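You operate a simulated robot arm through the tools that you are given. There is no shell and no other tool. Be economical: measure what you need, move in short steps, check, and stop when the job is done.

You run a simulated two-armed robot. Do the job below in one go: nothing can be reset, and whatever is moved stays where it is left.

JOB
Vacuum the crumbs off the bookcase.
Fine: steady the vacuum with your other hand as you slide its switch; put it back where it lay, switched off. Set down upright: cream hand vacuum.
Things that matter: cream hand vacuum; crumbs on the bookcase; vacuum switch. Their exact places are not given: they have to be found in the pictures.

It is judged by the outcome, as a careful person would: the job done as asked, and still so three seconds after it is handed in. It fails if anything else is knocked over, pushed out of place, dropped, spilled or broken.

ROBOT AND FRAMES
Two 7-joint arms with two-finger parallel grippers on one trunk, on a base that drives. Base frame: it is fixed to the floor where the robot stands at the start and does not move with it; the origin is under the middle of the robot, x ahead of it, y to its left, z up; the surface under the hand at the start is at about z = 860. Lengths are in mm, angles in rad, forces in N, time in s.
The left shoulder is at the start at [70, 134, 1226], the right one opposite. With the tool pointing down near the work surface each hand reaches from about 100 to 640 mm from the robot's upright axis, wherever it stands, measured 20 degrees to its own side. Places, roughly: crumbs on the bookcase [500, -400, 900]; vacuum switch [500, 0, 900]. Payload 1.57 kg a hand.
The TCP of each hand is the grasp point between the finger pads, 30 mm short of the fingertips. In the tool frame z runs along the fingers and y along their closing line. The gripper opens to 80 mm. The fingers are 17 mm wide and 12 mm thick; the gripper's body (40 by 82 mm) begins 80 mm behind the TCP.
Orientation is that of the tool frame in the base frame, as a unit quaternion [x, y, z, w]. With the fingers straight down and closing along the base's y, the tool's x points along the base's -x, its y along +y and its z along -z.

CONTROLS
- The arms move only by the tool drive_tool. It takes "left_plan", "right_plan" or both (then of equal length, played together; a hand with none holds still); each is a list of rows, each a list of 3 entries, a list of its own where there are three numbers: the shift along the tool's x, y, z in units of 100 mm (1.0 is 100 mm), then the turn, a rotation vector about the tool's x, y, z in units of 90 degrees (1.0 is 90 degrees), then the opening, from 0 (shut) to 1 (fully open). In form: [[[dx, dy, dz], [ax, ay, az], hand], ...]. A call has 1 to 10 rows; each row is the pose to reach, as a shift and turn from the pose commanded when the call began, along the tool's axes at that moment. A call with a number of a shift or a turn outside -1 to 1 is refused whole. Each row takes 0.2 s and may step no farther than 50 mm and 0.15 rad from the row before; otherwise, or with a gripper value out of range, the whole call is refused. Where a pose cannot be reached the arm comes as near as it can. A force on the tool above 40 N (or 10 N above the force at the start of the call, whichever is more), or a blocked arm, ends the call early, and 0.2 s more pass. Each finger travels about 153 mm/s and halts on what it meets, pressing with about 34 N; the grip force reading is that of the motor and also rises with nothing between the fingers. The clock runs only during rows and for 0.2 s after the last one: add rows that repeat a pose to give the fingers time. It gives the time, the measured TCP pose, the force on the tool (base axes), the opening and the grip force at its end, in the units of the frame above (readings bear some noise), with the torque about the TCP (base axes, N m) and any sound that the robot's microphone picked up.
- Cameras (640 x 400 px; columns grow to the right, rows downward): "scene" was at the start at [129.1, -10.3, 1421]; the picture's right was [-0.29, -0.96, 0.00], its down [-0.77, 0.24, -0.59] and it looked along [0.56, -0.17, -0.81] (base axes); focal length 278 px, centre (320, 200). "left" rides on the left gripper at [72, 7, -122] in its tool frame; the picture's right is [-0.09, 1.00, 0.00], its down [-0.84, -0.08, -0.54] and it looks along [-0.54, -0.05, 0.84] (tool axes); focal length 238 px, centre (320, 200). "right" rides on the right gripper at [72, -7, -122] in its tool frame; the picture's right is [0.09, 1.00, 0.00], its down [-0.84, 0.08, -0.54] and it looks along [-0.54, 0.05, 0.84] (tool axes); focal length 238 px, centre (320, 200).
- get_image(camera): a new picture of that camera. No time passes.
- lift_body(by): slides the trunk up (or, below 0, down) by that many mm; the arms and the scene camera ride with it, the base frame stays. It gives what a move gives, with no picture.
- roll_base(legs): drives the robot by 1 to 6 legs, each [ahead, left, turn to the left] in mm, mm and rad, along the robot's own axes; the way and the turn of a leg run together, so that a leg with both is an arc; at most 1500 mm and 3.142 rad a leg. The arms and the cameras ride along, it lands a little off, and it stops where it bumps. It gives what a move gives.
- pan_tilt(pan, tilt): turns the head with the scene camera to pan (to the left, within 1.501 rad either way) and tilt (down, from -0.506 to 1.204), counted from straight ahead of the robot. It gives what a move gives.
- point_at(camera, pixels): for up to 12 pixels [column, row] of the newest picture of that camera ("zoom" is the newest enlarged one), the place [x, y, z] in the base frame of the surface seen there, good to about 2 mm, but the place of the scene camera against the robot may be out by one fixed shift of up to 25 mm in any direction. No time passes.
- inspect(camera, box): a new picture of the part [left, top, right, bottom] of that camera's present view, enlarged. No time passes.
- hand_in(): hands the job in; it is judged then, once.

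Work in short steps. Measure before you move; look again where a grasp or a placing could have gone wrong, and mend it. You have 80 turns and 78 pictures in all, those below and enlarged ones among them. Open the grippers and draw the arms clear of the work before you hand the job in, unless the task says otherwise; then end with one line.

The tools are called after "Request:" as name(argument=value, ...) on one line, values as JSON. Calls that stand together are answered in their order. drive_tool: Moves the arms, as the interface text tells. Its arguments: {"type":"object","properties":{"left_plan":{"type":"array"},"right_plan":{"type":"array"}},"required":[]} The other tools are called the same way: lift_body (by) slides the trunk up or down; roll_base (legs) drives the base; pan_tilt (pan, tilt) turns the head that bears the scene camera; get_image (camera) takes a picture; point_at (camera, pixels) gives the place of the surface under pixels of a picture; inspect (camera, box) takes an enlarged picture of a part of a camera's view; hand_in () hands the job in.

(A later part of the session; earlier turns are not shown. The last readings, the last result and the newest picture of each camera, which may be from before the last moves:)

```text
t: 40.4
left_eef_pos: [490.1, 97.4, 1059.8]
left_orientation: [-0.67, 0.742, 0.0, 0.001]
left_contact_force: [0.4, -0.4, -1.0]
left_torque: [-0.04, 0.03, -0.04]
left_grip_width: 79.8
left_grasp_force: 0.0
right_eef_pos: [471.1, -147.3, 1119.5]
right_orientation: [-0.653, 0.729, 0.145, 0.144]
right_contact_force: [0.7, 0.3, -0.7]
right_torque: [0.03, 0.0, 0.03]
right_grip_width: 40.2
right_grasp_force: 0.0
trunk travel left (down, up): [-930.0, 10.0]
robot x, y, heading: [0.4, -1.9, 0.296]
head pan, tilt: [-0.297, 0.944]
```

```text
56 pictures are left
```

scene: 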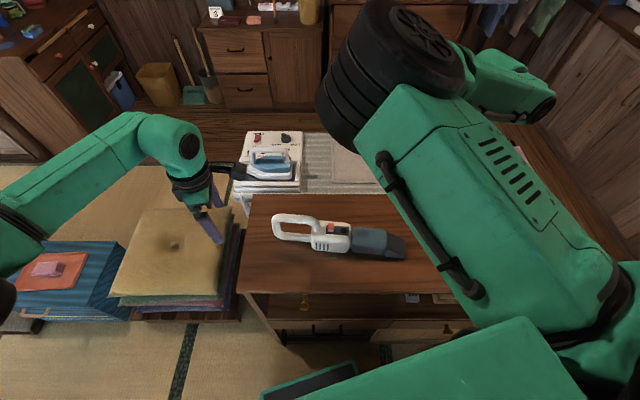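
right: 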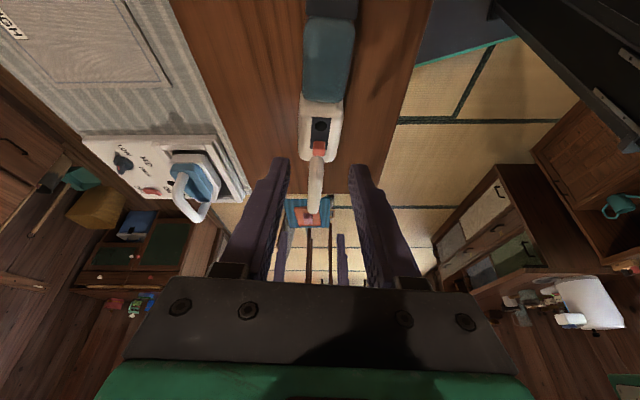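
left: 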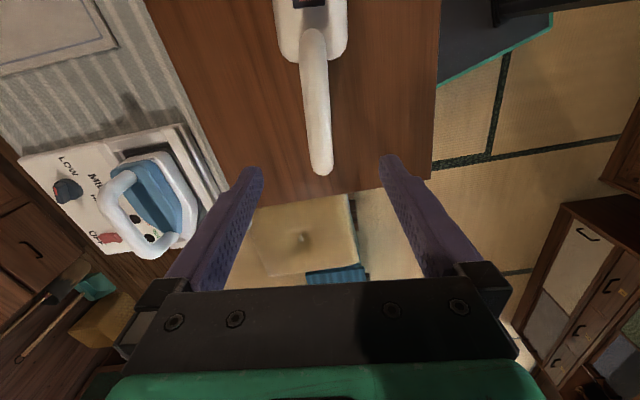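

Both hands are on target. The left descends 92 mm and regrips the handle while the right makes its first hop toward the switch.

Request:
drive_tool(left_plan=[[[0, 0, 0.3], [0, 0, 0], 1], [[0, 0, 0.6], [0, 0, 0], 1], [[0, 0, 0.91], [0, 0, 0], 1], [[0, 0, 0.91], [0, 0, 0], 1], [[0, 0, 0.91], [0, 0, 0], 0.5], [[0, 0, 0.91], [0, 0, 0], 0], [[0, 0, 0.91], [0, 0, 0], 0], [[0, 0, 0.91], [0, 0, 0], 0]], right_plan=[[[-0.2, 0, 0.3], [0, 0, 0], 0.5], [[-0.35, 0.02, 0.6], [0, 0, 0], 0.5], [[-0.5, 0.05, 0.95], [0, 0, 0], 0.5], [[-0.5, 0.05, 0.95], [0, 0, 0], 0.5], [[-0.5, 0.05, 0.95], [0, 0, 0], 0.5], [[-0.5, 0.05, 0.95], [0, 0, 0], 0.5], [[-0.5, 0.05, 0.95], [0, 0, 0], 0.5], [[-0.5, 0.05, 0.95], [0, 0, 0], 0.5]])

Request:
get_image(camera="right")

Request:
get_image(camera="scene")

```text
t: 42.1
left_eef_pos: [489.8, 96.6, 968.0]
left_orientation: [-0.67, 0.743, -0.001, 0.001]
left_contact_force: [-0.7, 0.7, 0.8]
left_torque: [-0.14, 0.11, -0.08]
left_grip_width: 21.9
left_grasp_force: 33.9
right_eef_pos: [480.2, -72.0, 1052.2]
right_orientation: [-0.654, 0.728, 0.146, 0.142]
right_contact_force: [0.1, 1.0, 1.2]
right_torque: [-0.01, 0.0, 0.0]
right_grip_width: 40.0
right_grasp_force: 0.1
right hand out of reach, approached as far as the arm can: row 3, 4, 5, 6, 7, 8
trunk travel left (down, up): [-930.0, 10.0]
robot x, y, heading: [2.4, 0.5, 0.297]
head pan, tilt: [-0.297, 0.944]
```

```text
55 pictures are left
```

right: 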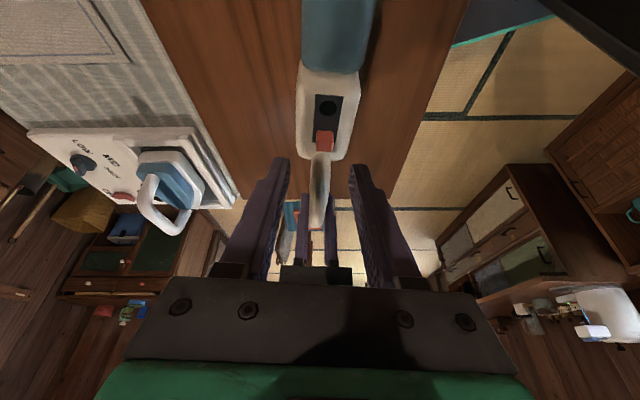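

```text
54 pictures are left
```

scene: 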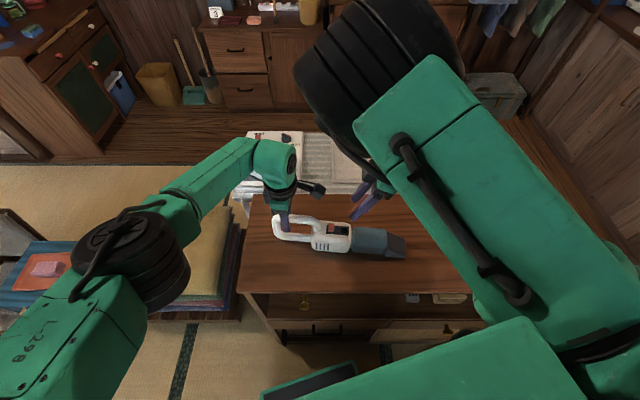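

The left has regripped. The right stalls at (480,−72,1052), so I'll reduce its lean to 0.2 rad while continuing toward the switch.

Request:
drive_tool(right_plan=[[[0, 0, 0], [0, 0.065, 0], 0.5], [[0, 0, 0], [0, 0.127, 0], 0.5], [[-0.17, 0.05, 0.28], [0, 0.127, 0], 0.5], [[-0.34, 0.09, 0.56], [0, 0.127, 0], 0.5], [[-0.34, 0.09, 0.56], [0, 0.127, 0], 0.5]])

```text
t: 43.4
left_eef_pos: [490.0, 96.2, 967.6]
left_orientation: [-0.669, 0.743, 0.0, 0.0]
left_contact_force: [-0.7, 1.0, -0.5]
left_torque: [-0.03, 0.04, -0.05]
left_grip_width: 21.8
left_grasp_force: 34.7
right_eef_pos: [524.2, -48.9, 1005.8]
right_orientation: [-0.665, 0.739, 0.08, 0.069]
right_contact_force: [-0.1, 0.0, 0.1]
right_torque: [0.02, -0.02, -0.04]
right_grip_width: 40.0
right_grasp_force: 0.1
right hand out of reach, approached as far as the arm can: row 1, 2, 3, 4, 5
trunk travel left (down, up): [-930.0, 10.0]
robot x, y, heading: [-1.9, -3.7, 0.3]
head pan, tilt: [-0.297, 0.944]
```

The limit pushes the hand outward, so the right arm is too folded. I'll release and raise the left hand, lift the right, back the base 70 mm, and retest.

Request:
drive_tool(left_plan=[[[0, 0, 0], [0, 0, 0], 0.5], [[0, 0, 0], [0, 0, 0], 1], [[0, 0, 0], [0, 0, 0], 1], [[0, 0, -0.3], [0, 0, 0], 1], [[0, 0, -0.6], [0, 0, 0], 1], [[0, 0, -0.8], [0, 0, 0], 1]], right_plan=[[[0.1, 0, -0.2], [0, 0, 0], 0.5], [[0.2, 0, -0.4], [0, 0, 0], 0.5], [[0.4, 0, -0.6], [0, 0, 0], 0.5], [[0.5, 0, -0.7], [0, 0, 0], 0.5], [[0.6, 0, -0.7], [0, 0, 0], 0.5], [[0.6, 0, -0.7], [0, 0, 0], 0.5]])

Request:
roll_base(legs=[[-70, 0, 0]])

```text
t: 44.8
left_eef_pos: [491.6, 97.9, 1047.0]
left_orientation: [-0.67, 0.742, 0.0, 0.001]
left_contact_force: [-0.2, 0.1, -0.4]
left_torque: [-0.01, -0.01, 0.04]
left_grip_width: 80.0
left_grasp_force: 0.0
right_eef_pos: [517.2, -121.8, 1062.4]
right_orientation: [-0.664, 0.74, 0.079, 0.07]
right_contact_force: [-0.2, 0.5, -0.4]
right_torque: [-0.02, 0.0, -0.01]
right_grip_width: 40.0
right_grasp_force: 0.0
trunk travel left (down, up): [-930.0, 10.0]
robot x, y, heading: [-0.9, 0.4, 0.302]
head pan, tilt: [-0.297, 0.944]
```

```text
t: 45.8
left_eef_pos: [431.5, 79.9, 1043.1]
left_orientation: [-0.671, 0.742, 0.001, -0.003]
left_contact_force: [1.1, 0.7, 0.0]
left_torque: [-0.03, 0.07, -0.01]
left_grip_width: 80.1
left_grasp_force: 0.1
right_eef_pos: [459.4, -139.8, 1058.5]
right_orientation: [-0.664, 0.74, 0.081, 0.066]
right_contact_force: [1.1, 0.3, 0.6]
right_torque: [-0.01, 0.03, -0.02]
right_grip_width: 40.0
right_grasp_force: 0.0
trunk travel left (down, up): [-930.0, 10.0]
robot x, y, heading: [-69.1, -18.7, 0.296]
head pan, tilt: [-0.297, 0.944]
```

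The base is at (−69,−19). I'll bring the left hand back above the handle and the right to near its hover point.

Request:
drive_tool(left_plan=[[[-0.1, -0.25, 0], [0, 0, 0], 1], [[-0.23, -0.57, -0.05], [0, 0, 0], 1], [[-0.23, -0.57, -0.05], [0, 0, 0], 1], [[-0.23, -0.57, -0.05], [0, 0, 0], 1], [[-0.23, -0.57, -0.05], [0, 0, 0], 1]], right_plan=[[[-0.3, 0, 0.1], [0, 0, 0], 0.5], [[-0.6, 0, 0.2], [0, 0, 0], 0.5], [[-0.9, -0.02, 0.4], [0, 0, 0], 0.5], [[-1.0, -0.04, 0.6], [0, 0, 0], 0.5], [[-1.0, -0.04, 0.6], [0, 0, 0], 0.5]])

```text
t: 47.0
left_eef_pos: [462.8, 89.9, 1049.6]
left_orientation: [-0.67, 0.742, -0.001, 0.0]
left_contact_force: [-0.2, -0.2, -0.6]
left_torque: [-0.02, 0.0, 0.01]
left_grip_width: 79.8
left_grasp_force: 0.1
left hand out of reach, approached as far as the arm can: row 2, 3, 4, 5
right_eef_pos: [480.9, -37.5, 1022.9]
right_orientation: [-0.664, 0.74, 0.08, 0.069]
right_contact_force: [-0.1, 0.1, 0.8]
right_torque: [0.0, -0.02, -0.02]
right_grip_width: 40.1
right_grasp_force: 0.0
right hand out of reach, approached as far as the arm can: row 3, 4, 5
trunk travel left (down, up): [-930.0, 10.0]
robot x, y, heading: [-63.9, -21.0, 0.301]
head pan, tilt: [-0.297, 0.944]
```

Left reach and right crossing conflict in this stance. A better plan is heading 0 with the base shifted about +40 mm in y. The left hand leans toward +y so its camera clears, and the right uses its natural vertical pose with a finger in the gap. First I'll raise both hands and unwind the right.

Request:
drive_tool(left_plan=[[[0, 0, -0.2], [0, 0, 0], 1], [[0, 0, -0.3], [0, 0, 0], 1], [[0, 0, -0.3], [0, 0, 0], 1], [[0, 0, -0.3], [0, 0, 0], 1]], right_plan=[[[0.3, 0, -0.3], [0, 0, 0], 0.5], [[0.6, 0, -0.6], [0, 0.05, 0], 0.5], [[0.9, 0, -0.8], [0, 0.1, 0], 0.5], [[1.0, 0, -0.8], [0, 0.13, 0], 0.5]])

Request:
drive_tool(right_plan=[[[0.1, 0.2, 0], [0, 0, 0.095], 0.5], [[0.2, 0.4, 0], [0, 0, 0.19], 0.5], [[0.3, 0.5, 0], [0, 0, 0.285], 0.5], [[0.3, 0.5, 0], [0, 0, 0.38], 0.5], [[0.3, 0.5, 0], [0, 0, 0.475], 0.5], [[0.3, 0.5, 0], [0, 0, 0.57], 0.5], [[0.3, 0.5, 0], [0, 0, 0.665], 0.5], [[0.3, 0.5, 0], [0, 0, 0.76], 0.5], [[0.3, 0.5, 0], [0, 0, 0.855], 0.5], [[0.3, 0.5, 0], [0, 0, 0.93], 0.5]])

Request:
roll_base(legs=[[0, 0, -0.3], [66, 60, 0]])

Request:
get_image(camera="scene")

```text
t: 48.0
left_eef_pos: [462.8, 90.9, 1080.6]
left_orientation: [-0.671, 0.741, -0.001, 0.0]
left_contact_force: [0.8, 0.0, -0.7]
left_torque: [0.0, 0.02, 0.0]
left_grip_width: 80.2
left_grasp_force: 0.0
right_eef_pos: [467.4, -152.0, 1080.6]
right_orientation: [-0.67, 0.743, 0.011, -0.006]
right_contact_force: [-0.5, -0.2, -0.7]
right_torque: [-0.01, -0.01, 0.0]
right_grip_width: 39.9
right_grasp_force: 0.0
trunk travel left (down, up): [-930.0, 10.0]
robot x, y, heading: [-65.0, -19.5, 0.297]
head pan, tilt: [-0.297, 0.944]
```

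```text
t: 50.2
left_eef_pos: [464.0, 90.4, 1080.6]
left_orientation: [-0.671, 0.742, -0.001, 0.0]
left_contact_force: [-0.4, 0.1, -0.8]
left_torque: [-0.01, 0.0, 0.04]
left_grip_width: 79.8
left_grasp_force: 0.1
right_eef_pos: [415.0, -177.7, 1081.3]
right_orientation: [-0.001, 1.0, 0.004, -0.011]
right_contact_force: [-0.3, 0.0, -0.2]
right_torque: [0.0, 0.0, -0.02]
right_grip_width: 40.0
right_grasp_force: 0.0
trunk travel left (down, up): [-930.0, 10.0]
robot x, y, heading: [-67.6, -22.6, 0.297]
head pan, tilt: [-0.297, 0.944]
```

```text
t: 52.2
left_eef_pos: [532.5, -16.0, 1083.8]
left_orientation: [-0.552, 0.834, -0.001, 0.004]
left_contact_force: [-0.8, -0.3, -0.6]
left_torque: [0.0, -0.05, 0.01]
left_grip_width: 80.2
left_grasp_force: 0.1
right_eef_pos: [406.5, -256.9, 1082.3]
right_orientation: [0.148, 0.989, 0.009, -0.009]
right_contact_force: [-1.4, -0.5, -0.3]
right_torque: [0.07, -0.04, -0.02]
right_grip_width: 40.0
right_grasp_force: 0.1
trunk travel left (down, up): [-930.0, 10.0]
robot x, y, heading: [-2.8, 41.1, -0.005]
head pan, tilt: [-0.297, 0.944]
```

```text
53 pictures are left
```

scene: 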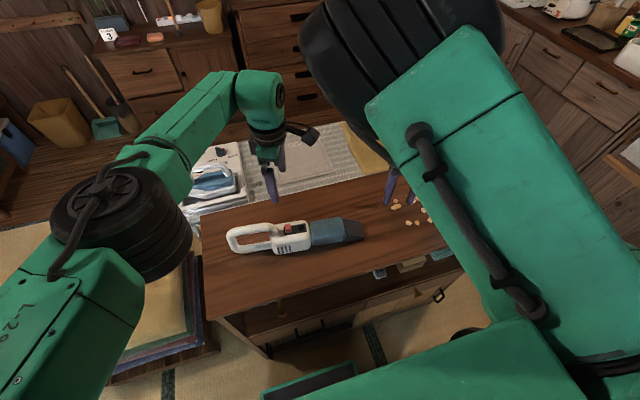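

The stance is now (−3,41), heading ≈0. I'll move the left over the handle with a 0.35 rad lean and corrected yaw, and the right toward the switch in its natural pose.

Request:
drive_tool(left_plan=[[[-0.2, 0.2, 0], [0, 0.04, -0.04], 1], [[-0.4, 0.4, 0], [0, 0.08, -0.08], 1], [[-0.6, 0.6, 0], [0, 0.12, -0.12], 1], [[-0.88, 0.83, 0.1], [0, 0.17, -0.16], 1], [[-0.88, 0.83, 0.1], [0, 0.223, -0.19], 1], [[-0.88, 0.83, 0.1], [0, 0.223, -0.19], 1]], right_plan=[[[0, 0.2, 0], [0, 0, -0.03], 0.5], [[0, 0.4, 0], [0, 0, -0.06], 0.5], [[0, 0.6, 0], [0, 0, -0.1], 0.5], [[0, 0.9, 0], [0, 0, -0.125], 0.5], [[0, 0.9, 0], [0, 0, -0.125], 0.5], [[0, 0.9, 0], [0, 0, -0.125], 0.5]])

```text
t: 53.6
left_eef_pos: [494.9, 99.1, 1071.7]
left_orientation: [-0.66, 0.731, -0.097, -0.144]
left_contact_force: [0.0, -0.1, -0.3]
left_torque: [-0.03, -0.01, -0.01]
left_grip_width: 79.8
left_grasp_force: 0.2
right_eef_pos: [460.0, -202.9, 1083.3]
right_orientation: [0.049, 0.999, 0.008, -0.01]
right_contact_force: [-0.2, 0.0, 0.3]
right_torque: [0.01, 0.05, -0.01]
right_grip_width: 40.1
right_grasp_force: 0.1
right hand out of reach, approached as far as the arm can: row 2, 3, 4, 5, 6
trunk travel left (down, up): [-930.0, 10.0]
robot x, y, heading: [-2.5, 39.3, 0.002]
head pan, tilt: [-0.297, 0.944]
```

The right arm's elbow posture blocks crossing inward, and its reach grows with forward distance. I'll shift the stance to about (−30,220) with heading −0.2, after checking floor clearance near the cushions.

Request:
pan_tilt(pan=0.5, tilt=1.1)

Request:
get_image(camera="scene")

```text
t: 54.8
left_eef_pos: [495.0, 100.5, 1072.2]
left_orientation: [-0.66, 0.731, -0.096, -0.144]
left_contact_force: [0.4, -0.4, 0.7]
left_torque: [-0.01, 0.02, 0.01]
left_grip_width: 80.1
left_grasp_force: 0.1
right_eef_pos: [460.1, -201.2, 1084.6]
right_orientation: [0.049, 0.999, 0.008, -0.01]
right_contact_force: [0.6, 0.2, -0.3]
right_torque: [0.04, 0.01, -0.01]
right_grip_width: 40.2
right_grasp_force: 0.0
trunk travel left (down, up): [-930.0, 10.0]
robot x, y, heading: [-4.2, 38.7, -0.0]
head pan, tilt: [0.499, 1.1]
```

```text
52 pictures are left
```

scene: 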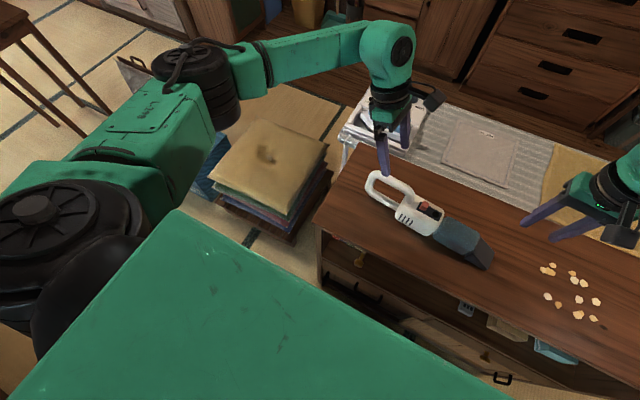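

Request:
point_at(camera="scene", pixels=[[180, 215], [440, 350], [250, 300], [285, 235], [220, 195], [265, 160], [230, 150], [325, 250], [60, 80], [600, 300], [300, 285], [240, 240]])

Request:
pan_tilt(pan=1.2, tilt=0.9)

Request:
get_image(camera="scene")

```text
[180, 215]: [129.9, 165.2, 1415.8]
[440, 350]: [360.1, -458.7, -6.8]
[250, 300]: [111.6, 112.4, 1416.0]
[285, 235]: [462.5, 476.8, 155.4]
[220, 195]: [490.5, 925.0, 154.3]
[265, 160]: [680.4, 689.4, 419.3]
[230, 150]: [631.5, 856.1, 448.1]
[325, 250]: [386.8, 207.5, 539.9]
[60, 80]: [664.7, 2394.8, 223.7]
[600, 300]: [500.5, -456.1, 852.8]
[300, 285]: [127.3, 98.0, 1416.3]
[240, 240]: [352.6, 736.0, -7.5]
```

```text
t: 55.8
left_eef_pos: [496.1, 101.0, 1071.1]
left_orientation: [-0.66, 0.731, -0.097, -0.144]
left_contact_force: [-0.8, 0.4, 0.3]
left_torque: [-0.03, -0.01, -0.03]
left_grip_width: 80.3
left_grasp_force: 0.2
right_eef_pos: [460.2, -201.5, 1084.1]
right_orientation: [0.05, 0.999, 0.006, -0.011]
right_contact_force: [0.0, 0.1, -0.9]
right_torque: [0.0, -0.02, 0.01]
right_grip_width: 40.2
right_grasp_force: 0.0
trunk travel left (down, up): [-930.0, 10.0]
robot x, y, heading: [-3.5, 39.7, -0.005]
head pan, tilt: [1.201, 0.901]
```

```text
51 pictures are left
```

scene: 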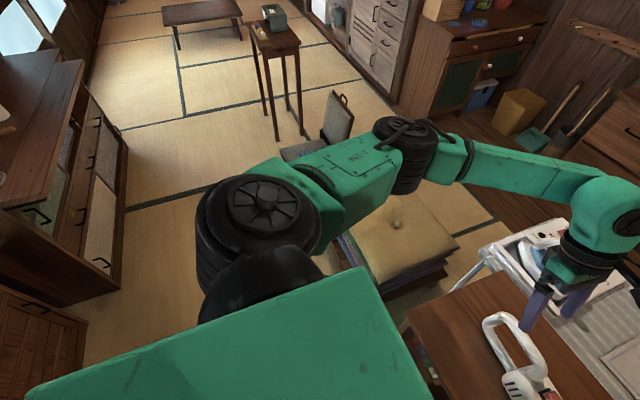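

The floor to the left is clear (cushions at x>460, bookcase front at x≈385). I'll drive to about (−30,220) and turn −0.2.

Request:
roll_base(legs=[[-27, 180, 0], [0, 0, -0.2]])

Request:
pan_tilt(pan=-0.3, tilt=0.9)

Request:
get_image(camera="scene")

Request:
get_image(camera="right")

```text
t: 58.1
left_eef_pos: [471.9, 183.0, 1072.8]
left_orientation: [-0.583, 0.793, -0.082, -0.154]
left_contact_force: [-0.2, -0.5, -1.1]
left_torque: [0.01, -0.03, 0.03]
left_grip_width: 79.8
left_grasp_force: 0.1
right_eef_pos: [376.7, -105.5, 1084.4]
right_orientation: [0.149, 0.989, 0.007, -0.01]
right_contact_force: [1.1, -0.3, 0.2]
right_torque: [-0.02, 0.04, 0.0]
right_grip_width: 40.1
right_grasp_force: 0.0
trunk travel left (down, up): [-930.0, 10.0]
robot x, y, heading: [-27.0, 220.2, -0.201]
head pan, tilt: [1.201, 0.901]
```

```text
t: 59.7
left_eef_pos: [470.2, 182.1, 1071.7]
left_orientation: [-0.583, 0.793, -0.082, -0.154]
left_contact_force: [-0.7, -0.3, 0.2]
left_torque: [-0.01, -0.01, -0.02]
left_grip_width: 80.0
left_grasp_force: 0.1
right_eef_pos: [376.2, -106.3, 1086.1]
right_orientation: [0.15, 0.989, 0.008, -0.01]
right_contact_force: [0.6, 0.4, -0.2]
right_torque: [0.01, -0.01, -0.02]
right_grip_width: 40.0
right_grasp_force: 0.1
trunk travel left (down, up): [-930.0, 10.0]
robot x, y, heading: [-28.6, 223.2, -0.206]
head pan, tilt: [-0.3, 0.901]
```

```text
50 pictures are left
```

scene: 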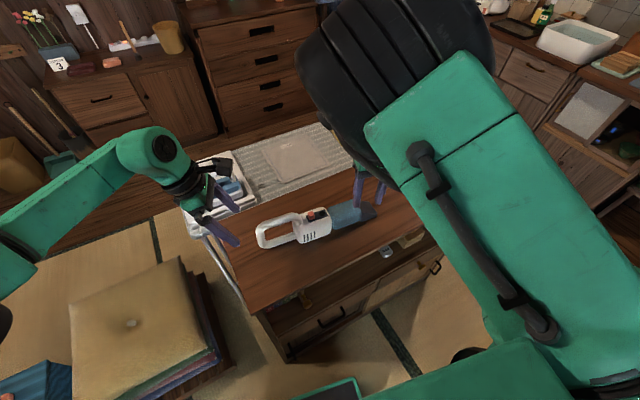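

```text
49 pictures are left
```

right: 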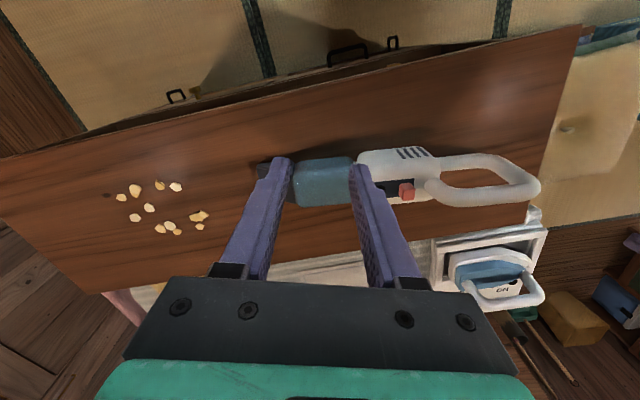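

The vacuum is undisturbed. I'll try the right hand in natural pose toward the hover at about (475,−21,1020), and the left hand back above the handle.

Request:
drive_tool(left_plan=[[[0.2, -0.1, 0.05], [0.014, 0, -0.04], 1], [[0.4, -0.25, 0.15], [0.028, 0, -0.08], 1], [[0.68, -0.43, 0.25], [0.043, 0, -0.12], 1], [[0.68, -0.43, 0.25], [0.043, 0, -0.12], 1], [[0.68, -0.43, 0.25], [0.043, 0, -0.12], 1]], right_plan=[[[-0.17, 0.25, 0.15], [0, 0, -0.04], 0.5], [[-0.35, 0.5, 0.3], [0, 0, -0.08], 0.5], [[-0.52, 0.75, 0.5], [0, 0, -0.11], 0.5], [[-0.69, 1.0, 0.6], [0, 0, -0.127], 0.5], [[-0.69, 1.0, 0.6], [0, 0, -0.127], 0.5]])

Request:
get_image(camera="right")

Request:
get_image(camera="left")

```text
t: 60.9
left_eef_pos: [488.7, 101.5, 1070.4]
left_orientation: [-0.661, 0.731, -0.094, -0.141]
left_contact_force: [0.2, 0.0, -0.2]
left_torque: [0.01, -0.01, -0.02]
left_grip_width: 79.8
left_grasp_force: 0.0
right_eef_pos: [471.0, -29.2, 1022.9]
right_orientation: [0.05, 0.999, 0.009, -0.01]
right_contact_force: [-0.6, 0.8, -0.3]
right_torque: [-0.01, 0.0, -0.01]
right_grip_width: 40.1
right_grasp_force: 0.2
right hand out of reach, approached as far as the arm can: row 1, 2, 3
trunk travel left (down, up): [-930.0, 10.0]
robot x, y, heading: [-26.4, 221.7, -0.198]
head pan, tilt: [-0.3, 0.901]
```

```text
48 pictures are left
```

right: 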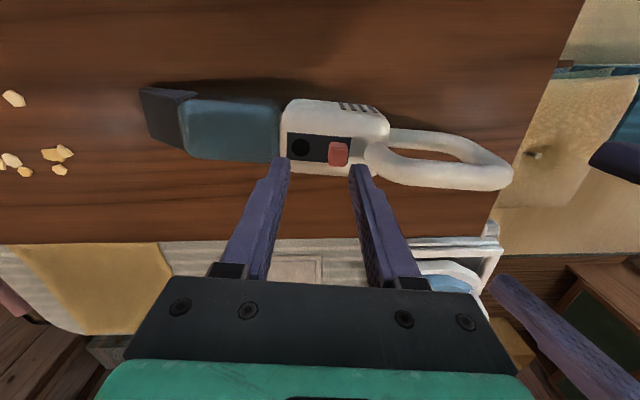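

```text
47 pictures are left
```

left: 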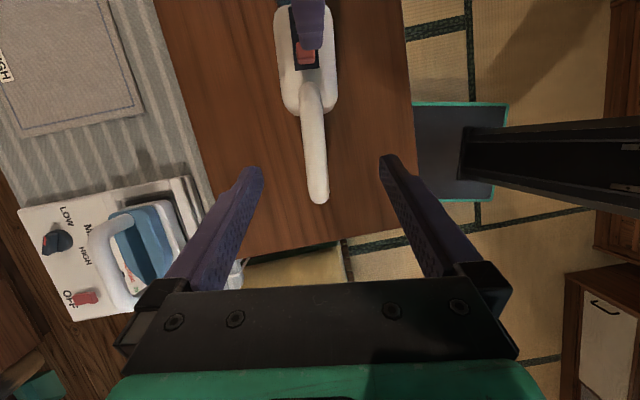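

Both hands now reach. I'll enlarge the right view of the switch and measure the knob, the gap and the handle root.

Request:
inspect(camera="right", box=[270, 90, 430, 200])

Request:
point_at(camera="right", pixels=[[338, 150], [331, 153], [346, 153], [338, 162], [349, 158], [352, 150], [360, 155], [366, 150], [370, 155], [375, 165], [320, 160], [313, 150]])

```text
3.64 times, centred on (350, 145) of right
```

zoom: 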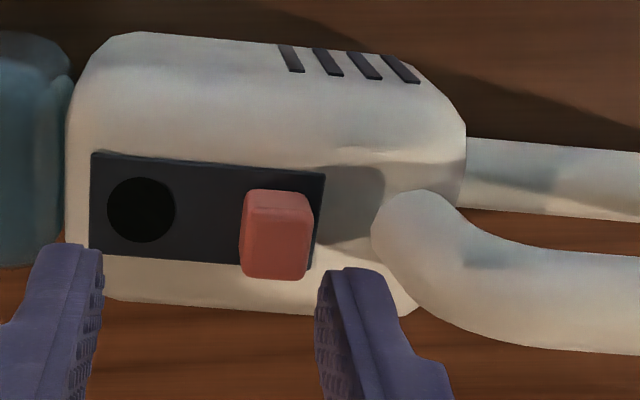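

```text
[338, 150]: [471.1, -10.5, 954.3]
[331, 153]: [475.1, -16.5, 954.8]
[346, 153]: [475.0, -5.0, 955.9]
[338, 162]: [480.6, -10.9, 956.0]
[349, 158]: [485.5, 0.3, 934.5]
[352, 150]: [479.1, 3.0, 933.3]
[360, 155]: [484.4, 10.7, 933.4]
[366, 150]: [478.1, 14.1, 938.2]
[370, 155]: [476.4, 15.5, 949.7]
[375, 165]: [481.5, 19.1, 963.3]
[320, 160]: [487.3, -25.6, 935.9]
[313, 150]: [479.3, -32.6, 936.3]
```

The knob spans y −18.5…−3 and x 468…485. The gap behind it reaches the handle root at y≈14–15. The left now descends vertically onto the bar and grips.

Request:
drive_tool(left_plan=[[[-0.1, 0, 0.3], [0, 0, 0], 1], [[-0.21, 0, 0.62], [0, 0, 0], 1], [[-0.32, -0.01, 0.94], [0, 0, 0], 1], [[-0.32, -0.01, 0.94], [0, 0, 0], 1], [[-0.32, -0.01, 0.94], [0, 0, 0], 1]])

Request:
get_image(camera="left")

```text
t: 62.1
left_eef_pos: [484.8, 101.7, 971.2]
left_orientation: [-0.66, 0.732, -0.093, -0.141]
left_contact_force: [-0.7, 0.7, -0.3]
left_torque: [0.04, -0.02, 0.01]
left_grip_width: 79.8
left_grasp_force: 0.1
right_eef_pos: [471.4, -30.2, 1023.2]
right_orientation: [0.05, 0.999, 0.011, -0.01]
right_contact_force: [-0.5, 0.0, -0.3]
right_torque: [0.02, 0.03, -0.03]
right_grip_width: 40.0
right_grasp_force: 0.3
trunk travel left (down, up): [-930.0, 10.0]
robot x, y, heading: [-29.4, 220.0, -0.203]
head pan, tilt: [-0.3, 0.901]
```

```text
45 pictures are left
```

left: 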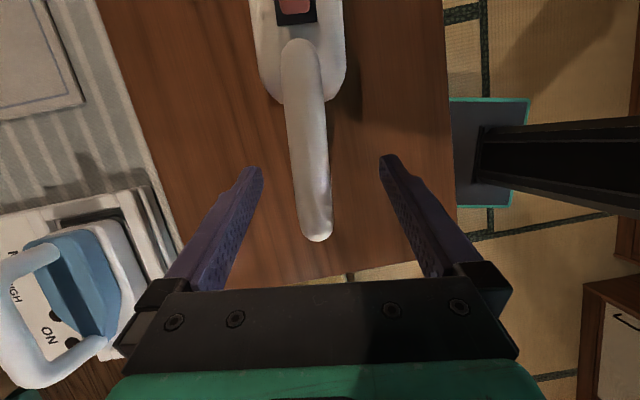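

The TCP is 5 mm low in x versus the bar. I'll shift and close.

Request:
drive_tool(left_plan=[[[0, -0.05, 0], [0, 0, 0], 1], [[0, -0.05, 0], [0, 0, 0], 1], [[0, -0.05, 0], [0, 0, 0], 0.5], [[0, -0.05, 0], [0, 0, 0], 0.2], [[0, -0.05, 0], [0, 0, 0], 0], [[0, -0.05, 0], [0, 0, 0], 0]], right_plan=[[[0, 0, 0], [0, 0, 0], 0.5], [[0.03, 0.08, 0.1], [0, 0, 0], 0.5], [[0.03, 0.08, 0.22], [0, 0, 0], 0.5], [[0.03, 0.08, 0.3], [0, 0, 0], 0.5], [[0.03, 0.08, 0.3], [0, 0, 0], 0.5], [[0.03, 0.08, 0.3], [0, 0, 0], 0.5]])

Request:
inspect(camera="right", box=[240, 90, 440, 215])

```text
t: 63.5
left_eef_pos: [491.0, 99.7, 971.3]
left_orientation: [-0.661, 0.731, -0.093, -0.141]
left_contact_force: [1.1, 0.8, 0.3]
left_torque: [-0.14, 0.05, 0.08]
left_grip_width: 21.6
left_grasp_force: 33.8
right_eef_pos: [470.4, -20.8, 994.2]
right_orientation: [0.05, 0.999, 0.01, -0.011]
right_contact_force: [0.1, 0.7, -0.2]
right_torque: [0.01, -0.01, 0.02]
right_grip_width: 39.9
right_grasp_force: 0.0
right hand out of reach, approached as far as the arm can: row 2, 3
trunk travel left (down, up): [-930.0, 10.0]
robot x, y, heading: [-30.8, 219.6, -0.201]
head pan, tilt: [-0.3, 0.901]
```

```text
3.20 times, centred on (340, 152) of right
```

zoom: 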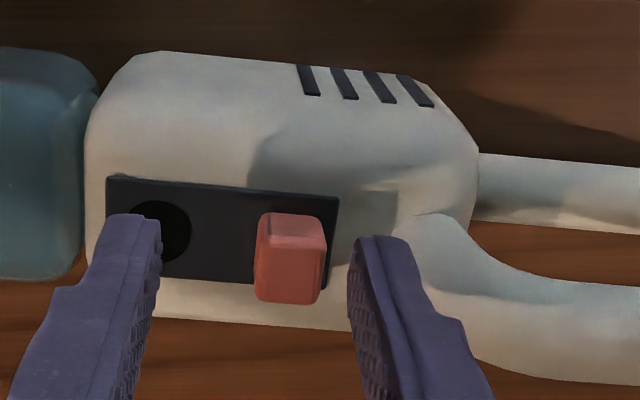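

The left is gripped again (21.6 mm). I'll check the right finger tip's position against the gap.

Request:
point_at(camera="zoom", pixels=[[370, 245], [395, 245], [352, 260], [300, 240], [265, 240], [320, 240], [335, 250], [410, 230], [400, 225], [340, 280], [150, 225], [130, 220]])

```text
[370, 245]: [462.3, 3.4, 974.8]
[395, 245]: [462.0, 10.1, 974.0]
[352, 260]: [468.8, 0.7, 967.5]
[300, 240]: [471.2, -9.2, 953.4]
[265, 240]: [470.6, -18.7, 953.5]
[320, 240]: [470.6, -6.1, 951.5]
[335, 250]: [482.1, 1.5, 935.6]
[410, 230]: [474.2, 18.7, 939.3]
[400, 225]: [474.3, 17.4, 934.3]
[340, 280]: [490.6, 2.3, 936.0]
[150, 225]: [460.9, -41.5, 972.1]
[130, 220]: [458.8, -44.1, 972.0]
```

The finger spans y≈0…12, and the gap runs from −3 to about 17. I'll descend 23 mm straight into the gap.

Request:
drive_tool(right_plan=[[[0, 0, 0.08], [0, 0, 0], 0.5], [[0, 0, 0.16], [0, 0, 0], 0.5], [[0, 0, 0.23], [0, 0, 0], 0.5], [[0, 0, 0.23], [0, 0, 0], 0.5]])

Request:
inspect(camera="right", box=[240, 90, 440, 215])

```text
t: 64.5
left_eef_pos: [489.7, 99.9, 972.4]
left_orientation: [-0.66, 0.732, -0.093, -0.142]
left_contact_force: [0.7, 0.6, 0.9]
left_torque: [-0.16, 0.01, 0.08]
left_grip_width: 21.6
left_grasp_force: 33.8
right_eef_pos: [467.3, -20.0, 969.8]
right_orientation: [0.05, 0.999, 0.009, -0.009]
right_contact_force: [0.3, 0.3, 0.3]
right_torque: [-0.06, 0.0, -0.01]
right_grip_width: 40.2
right_grasp_force: 0.0
trunk travel left (down, up): [-930.0, 10.0]
robot x, y, heading: [-28.6, 220.5, -0.199]
head pan, tilt: [-0.3, 0.901]
```

```text
3.20 times, centred on (340, 152) of right
```

zoom: 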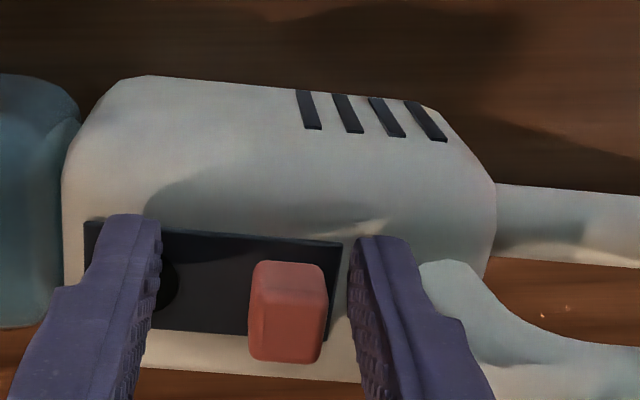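

The finger is in the gap. I'll push −y in 3 mm steps while the left hand steadies the handle.

Request:
drive_tool(right_plan=[[[0, -0.03, 0], [0, 0, 0], 0.5], [[0, -0.06, 0], [0, 0, 0], 0.5], [[0, -0.09, 0], [0, 0, 0], 0.5], [[0, -0.12, 0], [0, 0, 0], 0.5], [[0, -0.15, 0], [0, 0, 0], 0.5], [[0, -0.18, 0], [0, 0, 0], 0.5]])

Request:
inspect(camera="right", box=[240, 90, 440, 215])

```text
t: 65.9
left_eef_pos: [491.8, 100.8, 970.6]
left_orientation: [-0.66, 0.732, -0.093, -0.14]
left_contact_force: [0.9, -0.3, 0.1]
left_torque: [-0.1, 0.0, 0.09]
left_grip_width: 21.5
left_grasp_force: 34.0
right_eef_pos: [465.7, -40.6, 970.5]
right_orientation: [0.05, 0.999, 0.009, -0.009]
right_contact_force: [-0.4, 0.0, 0.2]
right_torque: [0.01, 0.04, 0.02]
right_grip_width: 40.3
right_grasp_force: 0.1
trunk travel left (down, up): [-930.0, 10.0]
robot x, y, heading: [-31.1, 222.9, -0.212]
head pan, tilt: [-0.3, 0.901]
```

```text
3.20 times, centred on (340, 152) of right
```

zoom: 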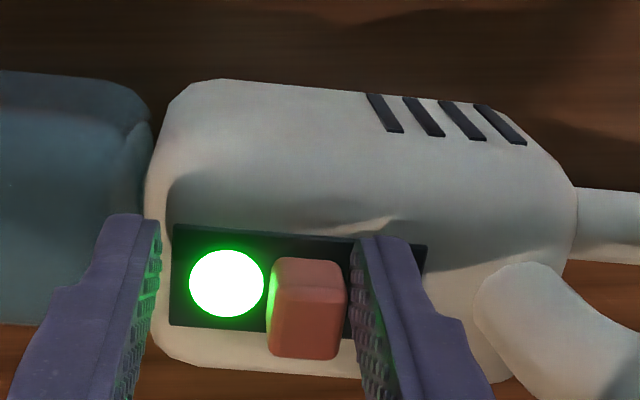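

The lamp is green and the vacuum is on. I'll back the finger off 3 mm and raise the right hand straight up, clear of the vacuum.

Request:
drive_tool(right_plan=[[[0, -0.14, 0], [0, 0, 0], 0.5], [[0, -0.14, -0.15], [0, 0, 0], 0.5], [[0, -0.14, -0.5], [0, 0, 0], 0.5], [[0, -0.14, -0.9], [0, 0, 0], 0.5], [[0, -0.14, -0.9], [0, 0, 0], 0.5]])

Request:
get_image(camera="right")

Request:
get_image(camera="scene")

```text
t: 67.1
left_eef_pos: [491.0, 101.5, 971.3]
left_orientation: [-0.661, 0.731, -0.094, -0.139]
left_contact_force: [1.0, 2.1, 2.7]
left_torque: [0.17, 0.01, 0.14]
left_grip_width: 21.7
left_grasp_force: 34.0
right_eef_pos: [465.5, -51.9, 1061.0]
right_orientation: [0.05, 0.999, 0.009, -0.009]
right_contact_force: [-0.2, 0.2, 0.2]
right_torque: [-0.04, -0.04, 0.0]
right_grip_width: 39.8
right_grasp_force: 0.0
trunk travel left (down, up): [-930.0, 10.0]
robot x, y, heading: [-29.4, 218.5, -0.203]
head pan, tilt: [-0.3, 0.901]
```

```text
41 pictures are left
```

right: 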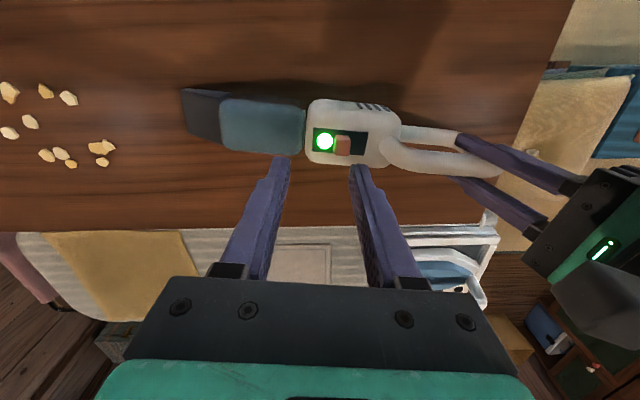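

```text
40 pictures are left
```

scene: 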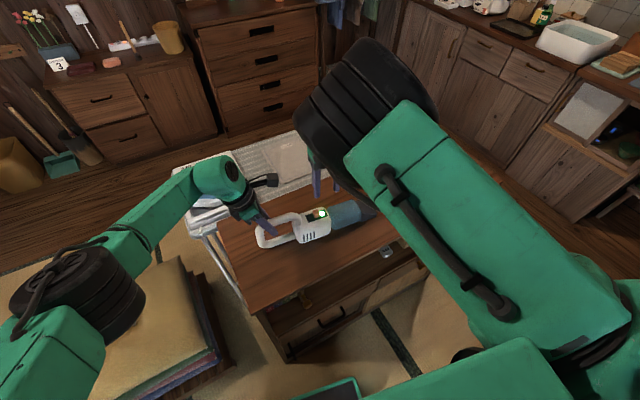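

It's on. I'll measure the nozzle end to record the rest pose and plan lanes over the crumbs.

Request:
inspect(camera="right", box=[160, 70, 320, 170])

Request:
point_at(camera="right", pixels=[[184, 92], [190, 110], [198, 128], [186, 112], [192, 126], [218, 100], [218, 140], [225, 120], [343, 146], [420, 130], [45, 90], [103, 147]])

```text
4.00 times, centred on (240, 120) of right
```

zoom: 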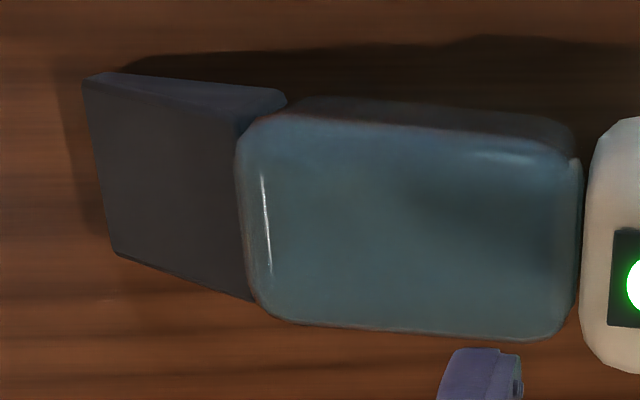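

```text
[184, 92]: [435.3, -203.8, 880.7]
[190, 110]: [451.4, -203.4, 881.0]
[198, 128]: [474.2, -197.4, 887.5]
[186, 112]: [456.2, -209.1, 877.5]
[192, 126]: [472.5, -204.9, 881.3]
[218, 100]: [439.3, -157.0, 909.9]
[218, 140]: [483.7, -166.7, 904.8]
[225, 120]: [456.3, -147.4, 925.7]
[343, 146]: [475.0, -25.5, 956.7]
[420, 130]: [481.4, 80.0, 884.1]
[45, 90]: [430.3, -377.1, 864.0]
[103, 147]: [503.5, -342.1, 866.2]
```

The nozzle mouth spans x 434–478 at y≈−208. I'll slide the vacuum toward the crumbs by driving the base 150 mm in −y with the handle held, then check.

Request:
roll_base(legs=[[30, -147, 0]])

Request:
get_image(camera="right")

Request:
get_image(camera="scene")

```text
t: 68.5
left_eef_pos: [490.3, -46.0, 971.1]
left_orientation: [-0.661, 0.731, -0.093, -0.141]
left_contact_force: [-1.3, 2.8, 2.4]
left_torque: [0.58, -0.15, -0.02]
left_grip_width: 21.8
left_grasp_force: 34.3
right_eef_pos: [465.2, -198.7, 1060.9]
right_orientation: [0.049, 0.999, 0.009, -0.009]
right_contact_force: [-0.4, 0.2, 0.0]
right_torque: [0.0, 0.02, 0.0]
right_grip_width: 39.9
right_grasp_force: 0.0
trunk travel left (down, up): [-930.0, 10.0]
robot x, y, heading: [-26.6, 72.4, -0.201]
head pan, tilt: [-0.3, 0.901]
```

```text
38 pictures are left
```

right: 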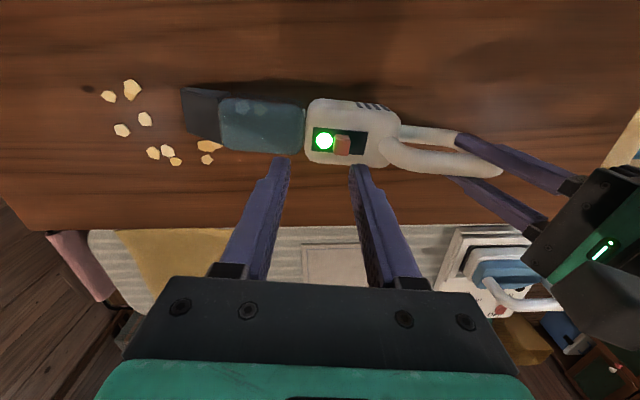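

```text
37 pictures are left
```

scene: 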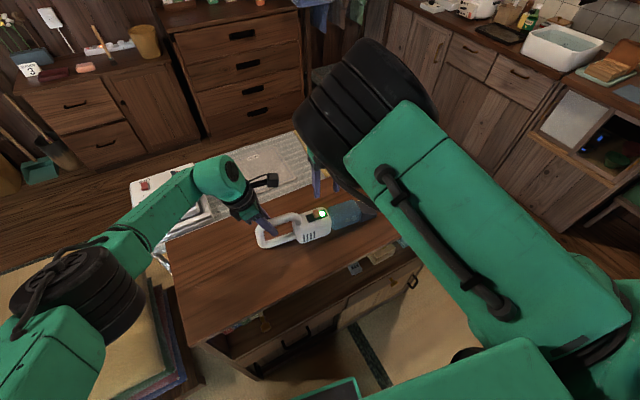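

Suction works, as the nearest crumbs are gone. I'll continue 110 mm along this lane.

Request:
roll_base(legs=[[22, -108, 0]])

Request:
get_image(camera="right")

```text
t: 69.7
left_eef_pos: [491.5, -155.4, 970.6]
left_orientation: [-0.662, 0.731, -0.093, -0.139]
left_contact_force: [-1.3, 6.0, 6.2]
left_torque: [-0.5, -0.2, -0.09]
left_grip_width: 21.7
left_grasp_force: 34.6
right_eef_pos: [464.9, -309.2, 1059.6]
right_orientation: [0.049, 0.999, 0.007, -0.009]
right_contact_force: [0.7, 0.0, 0.3]
right_torque: [0.01, 0.02, -0.01]
right_grip_width: 40.0
right_grasp_force: 0.0
trunk travel left (down, up): [-930.0, 10.0]
robot x, y, heading: [-31.6, -40.6, -0.197]
head pan, tilt: [-0.3, 0.901]
```

```text
36 pictures are left
```

right: 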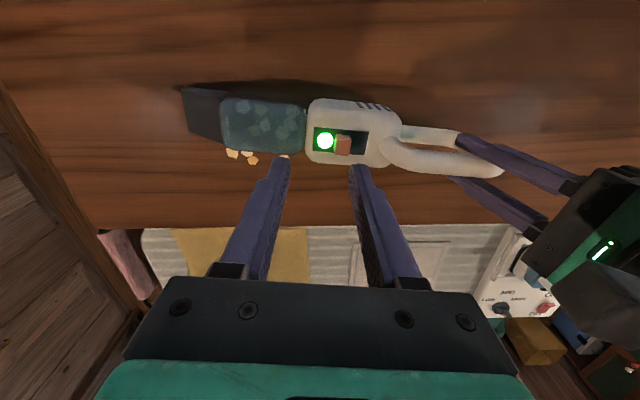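

Only crumbs at x≈505–523 remain. I'll slide back 140 mm, shift +45 mm in x, then run the second lane.

Request:
roll_base(legs=[[-28, 137, 0], [44, 9, 0]])

Request:
get_image(camera="right")

```text
t: 71.5
left_eef_pos: [531.0, -16.9, 971.1]
left_orientation: [-0.663, 0.731, -0.092, -0.135]
left_contact_force: [0.1, -1.1, -4.4]
left_torque: [0.71, -0.08, -0.02]
left_grip_width: 22.1
left_grasp_force: 34.4
right_eef_pos: [506.6, -172.4, 1060.2]
right_orientation: [0.047, 0.999, 0.01, -0.006]
right_contact_force: [-1.1, 0.1, 0.3]
right_torque: [0.04, -0.02, 0.03]
right_grip_width: 39.8
right_grasp_force: 0.0
trunk travel left (down, up): [-930.0, 10.0]
robot x, y, heading: [15.1, 102.3, -0.195]
head pan, tilt: [-0.3, 0.901]
```

```text
35 pictures are left
```

right: 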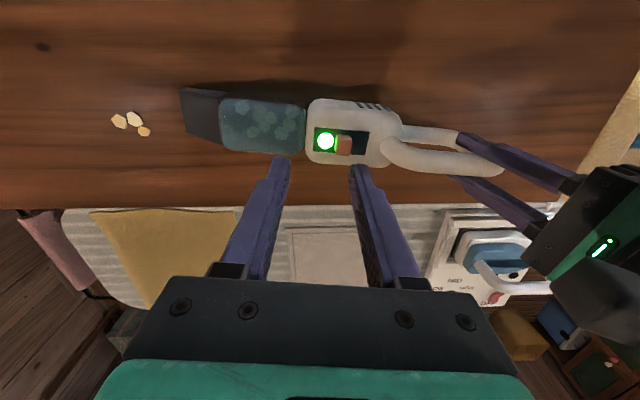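

Three crumbs are left, (119,121), (134,118) and (145,132), directly ahead of the nozzle. I'll move forward 110 mm.

Request:
roll_base(legs=[[23, -108, 0]])

Request:
get_image(camera="right")

```text
t: 72.7
left_eef_pos: [535.6, -123.0, 969.9]
left_orientation: [-0.663, 0.73, -0.091, -0.138]
left_contact_force: [-0.6, 6.0, 7.0]
left_torque: [0.35, -0.24, 0.02]
left_grip_width: 21.8
left_grasp_force: 34.0
right_eef_pos: [511.4, -279.1, 1060.7]
right_orientation: [0.047, 0.999, 0.009, -0.008]
right_contact_force: [-0.5, 0.3, 0.3]
right_torque: [0.0, 0.02, 0.02]
right_grip_width: 40.0
right_grasp_force: 0.0
trunk travel left (down, up): [-930.0, 10.0]
robot x, y, heading: [17.8, -9.9, -0.195]
head pan, tilt: [-0.3, 0.901]
```

```text
34 pictures are left
```

right: 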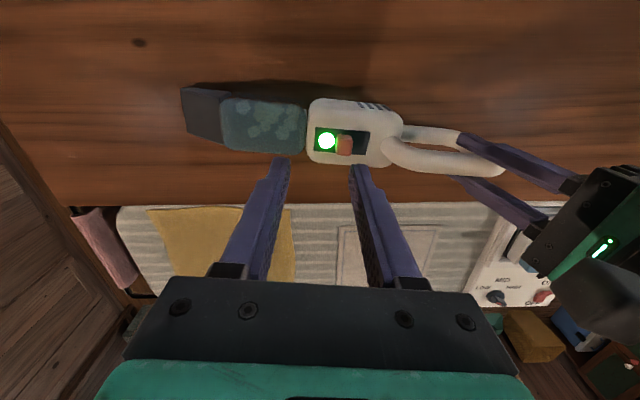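

The crumbs look gone. I'll drive back toward the vacuum's rest place (left TCP about 490, 100).

Request:
roll_base(legs=[[-88, 210, -0.006]])

Request:
get_image(camera="right")

```text
t: 74.4
left_eef_pos: [490.1, 95.7, 969.6]
left_orientation: [-0.662, 0.732, -0.09, -0.137]
left_contact_force: [1.3, 0.8, 5.4]
left_torque: [0.15, 0.01, 0.1]
left_grip_width: 21.9
left_grasp_force: 33.9
right_eef_pos: [466.3, -59.2, 1060.3]
right_orientation: [0.049, 0.999, 0.009, -0.009]
right_contact_force: [-0.2, 0.4, 0.1]
right_torque: [0.01, -0.02, 0.0]
right_grip_width: 39.6
right_grasp_force: 0.0
trunk travel left (down, up): [-930.0, 10.0]
robot x, y, heading: [-30.9, 214.2, -0.2]
head pan, tilt: [-0.3, 0.901]
```

```text
33 pictures are left
```

right: 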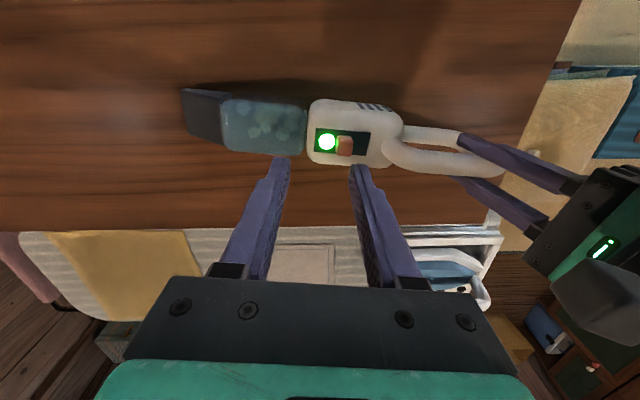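

The surface is clean. I'll compare vacuum landmarks with the recorded ones (nozzle, knob, handle).

Request:
point_at(camera="right", pixels=[[184, 92], [186, 112], [192, 126], [343, 146], [327, 141], [335, 146], [350, 146], [365, 150], [310, 125], [383, 150], [345, 140], [345, 152]])

Request:
inspect(camera="right", box=[0, 20, 320, 220])

```text
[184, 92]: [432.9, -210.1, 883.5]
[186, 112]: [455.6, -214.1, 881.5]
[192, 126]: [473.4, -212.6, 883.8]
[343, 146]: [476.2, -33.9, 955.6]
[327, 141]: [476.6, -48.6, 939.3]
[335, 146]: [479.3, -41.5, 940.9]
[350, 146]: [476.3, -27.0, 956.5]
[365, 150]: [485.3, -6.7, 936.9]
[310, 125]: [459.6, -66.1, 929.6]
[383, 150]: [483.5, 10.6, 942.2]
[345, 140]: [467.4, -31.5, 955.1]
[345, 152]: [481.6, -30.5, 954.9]
```

```text
2.00 times, centred on (160, 120) of right
```

zoom: 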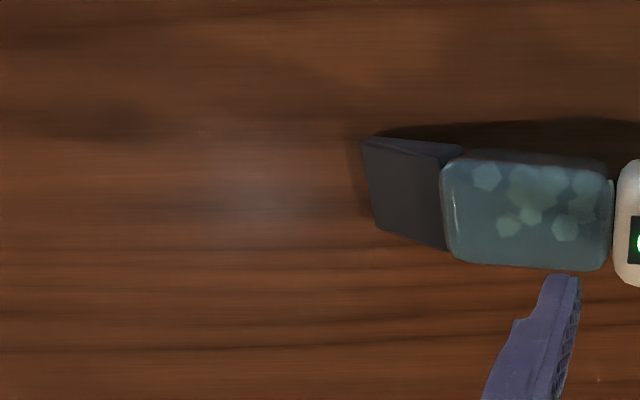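

The vacuum is about 6 mm short in +y. I'll nudge it with the left hand, and meanwhile close the right gripper and bring it over the −y side of the knob.

Request:
drive_tool(left_plan=[[[-0.025, 0, -0.01], [0, 0, 0], 0], [[-0.056, 0.005, -0.02], [0, 0, 0], 0], [[-0.056, 0.005, -0.02], [0, 0, 0], 0], [[-0.056, 0.005, -0.02], [0, 0, 0], 0]], right_plan=[[[-0.04, 0.03, 0], [0, 0, 0], 0.2], [[-0.085, 0.05, 0.2], [0, 0, 0], 0], [[-0.085, 0.05, 0.5], [0, 0, 0], 0], [[-0.085, 0.05, 0.6], [0, 0, 0], 0]])

Request:
inspect(camera="right", box=[240, 90, 440, 215])

```text
t: 75.4
left_eef_pos: [491.4, 101.8, 969.0]
left_orientation: [-0.662, 0.731, -0.09, -0.137]
left_contact_force: [0.1, -3.7, 2.2]
left_torque: [-0.02, -0.05, -0.02]
left_grip_width: 21.8
left_grasp_force: 33.3
right_eef_pos: [473.2, -54.8, 999.8]
right_orientation: [0.049, 0.999, 0.01, -0.008]
right_contact_force: [0.5, 0.3, -0.2]
right_torque: [-0.03, 0.01, -0.03]
right_grip_width: 0.0
right_grasp_force: 21.3
trunk travel left (down, up): [-930.0, 10.0]
robot x, y, heading: [-24.7, 211.8, -0.201]
head pan, tilt: [-0.3, 0.901]
```

```text
3.20 times, centred on (340, 152) of right
```

zoom: 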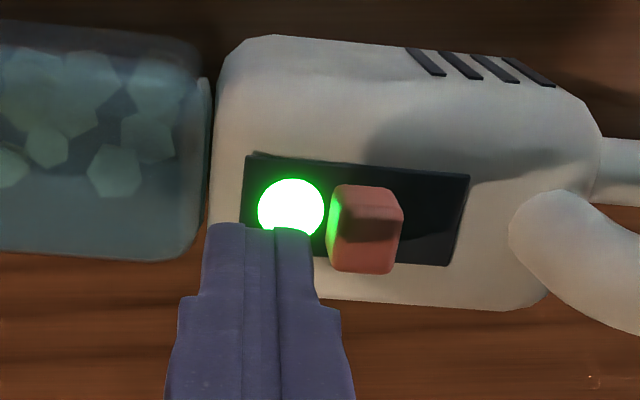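

Request:
point_at(camera="zoom", pixels=[[345, 210], [400, 215], [370, 195], [370, 265], [230, 240], [310, 240], [215, 240], [315, 235]])

```text
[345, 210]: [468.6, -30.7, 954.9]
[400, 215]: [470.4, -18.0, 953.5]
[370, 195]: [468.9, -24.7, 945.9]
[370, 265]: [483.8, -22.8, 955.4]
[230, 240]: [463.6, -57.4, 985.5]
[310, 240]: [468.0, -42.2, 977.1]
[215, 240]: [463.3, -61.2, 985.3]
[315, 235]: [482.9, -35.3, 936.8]
```

The closed fingers' +y face (−41) clears the knob's −y face (−32). I'll descend 29 mm, then push +y in 3 mm steps.

Request:
drive_tool(right_plan=[[[0, 0, 0.1], [0, 0, 0], 0], [[0, 0, 0.2], [0, 0, 0], 0], [[0, 0, 0.29], [0, 0, 0], 0], [[0, 0.05, 0.29], [0, 0, 0], 0], [[0, 0.09, 0.29], [0, 0, 0], 0], [[0, 0.12, 0.29], [0, 0, 0], 0], [[0, 0.15, 0.29], [0, 0, 0], 0], [[0, 0.18, 0.29], [0, 0, 0], 0], [[0, 0.21, 0.29], [0, 0, 0], 0], [[0, 0.235, 0.29], [0, 0, 0], 0]])

Request:
inspect(camera="right", box=[240, 90, 440, 215])

```text
t: 77.6
left_eef_pos: [490.8, 102.2, 969.4]
left_orientation: [-0.662, 0.732, -0.09, -0.137]
left_contact_force: [0.5, -1.8, 2.7]
left_torque: [0.1, -0.02, -0.03]
left_grip_width: 21.8
left_grasp_force: 33.9
right_eef_pos: [475.7, -29.4, 971.7]
right_orientation: [0.048, 0.999, 0.01, -0.009]
right_contact_force: [-0.5, -0.1, -1.0]
right_torque: [0.02, -0.04, -0.02]
right_grip_width: 0.0
right_grasp_force: 21.0
trunk travel left (down, up): [-930.0, 10.0]
robot x, y, heading: [-25.4, 209.2, -0.202]
head pan, tilt: [-0.3, 0.901]
```

```text
3.20 times, centred on (340, 152) of right
```

zoom: 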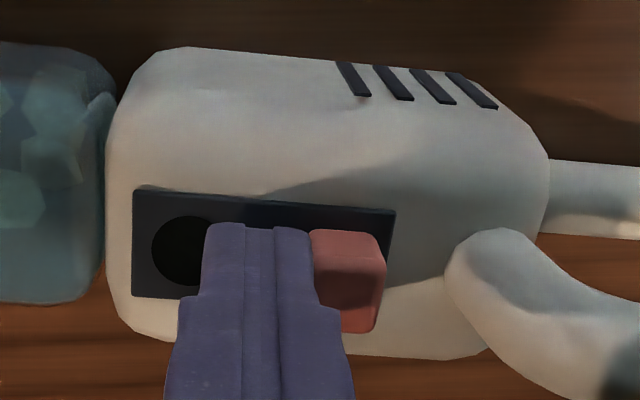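

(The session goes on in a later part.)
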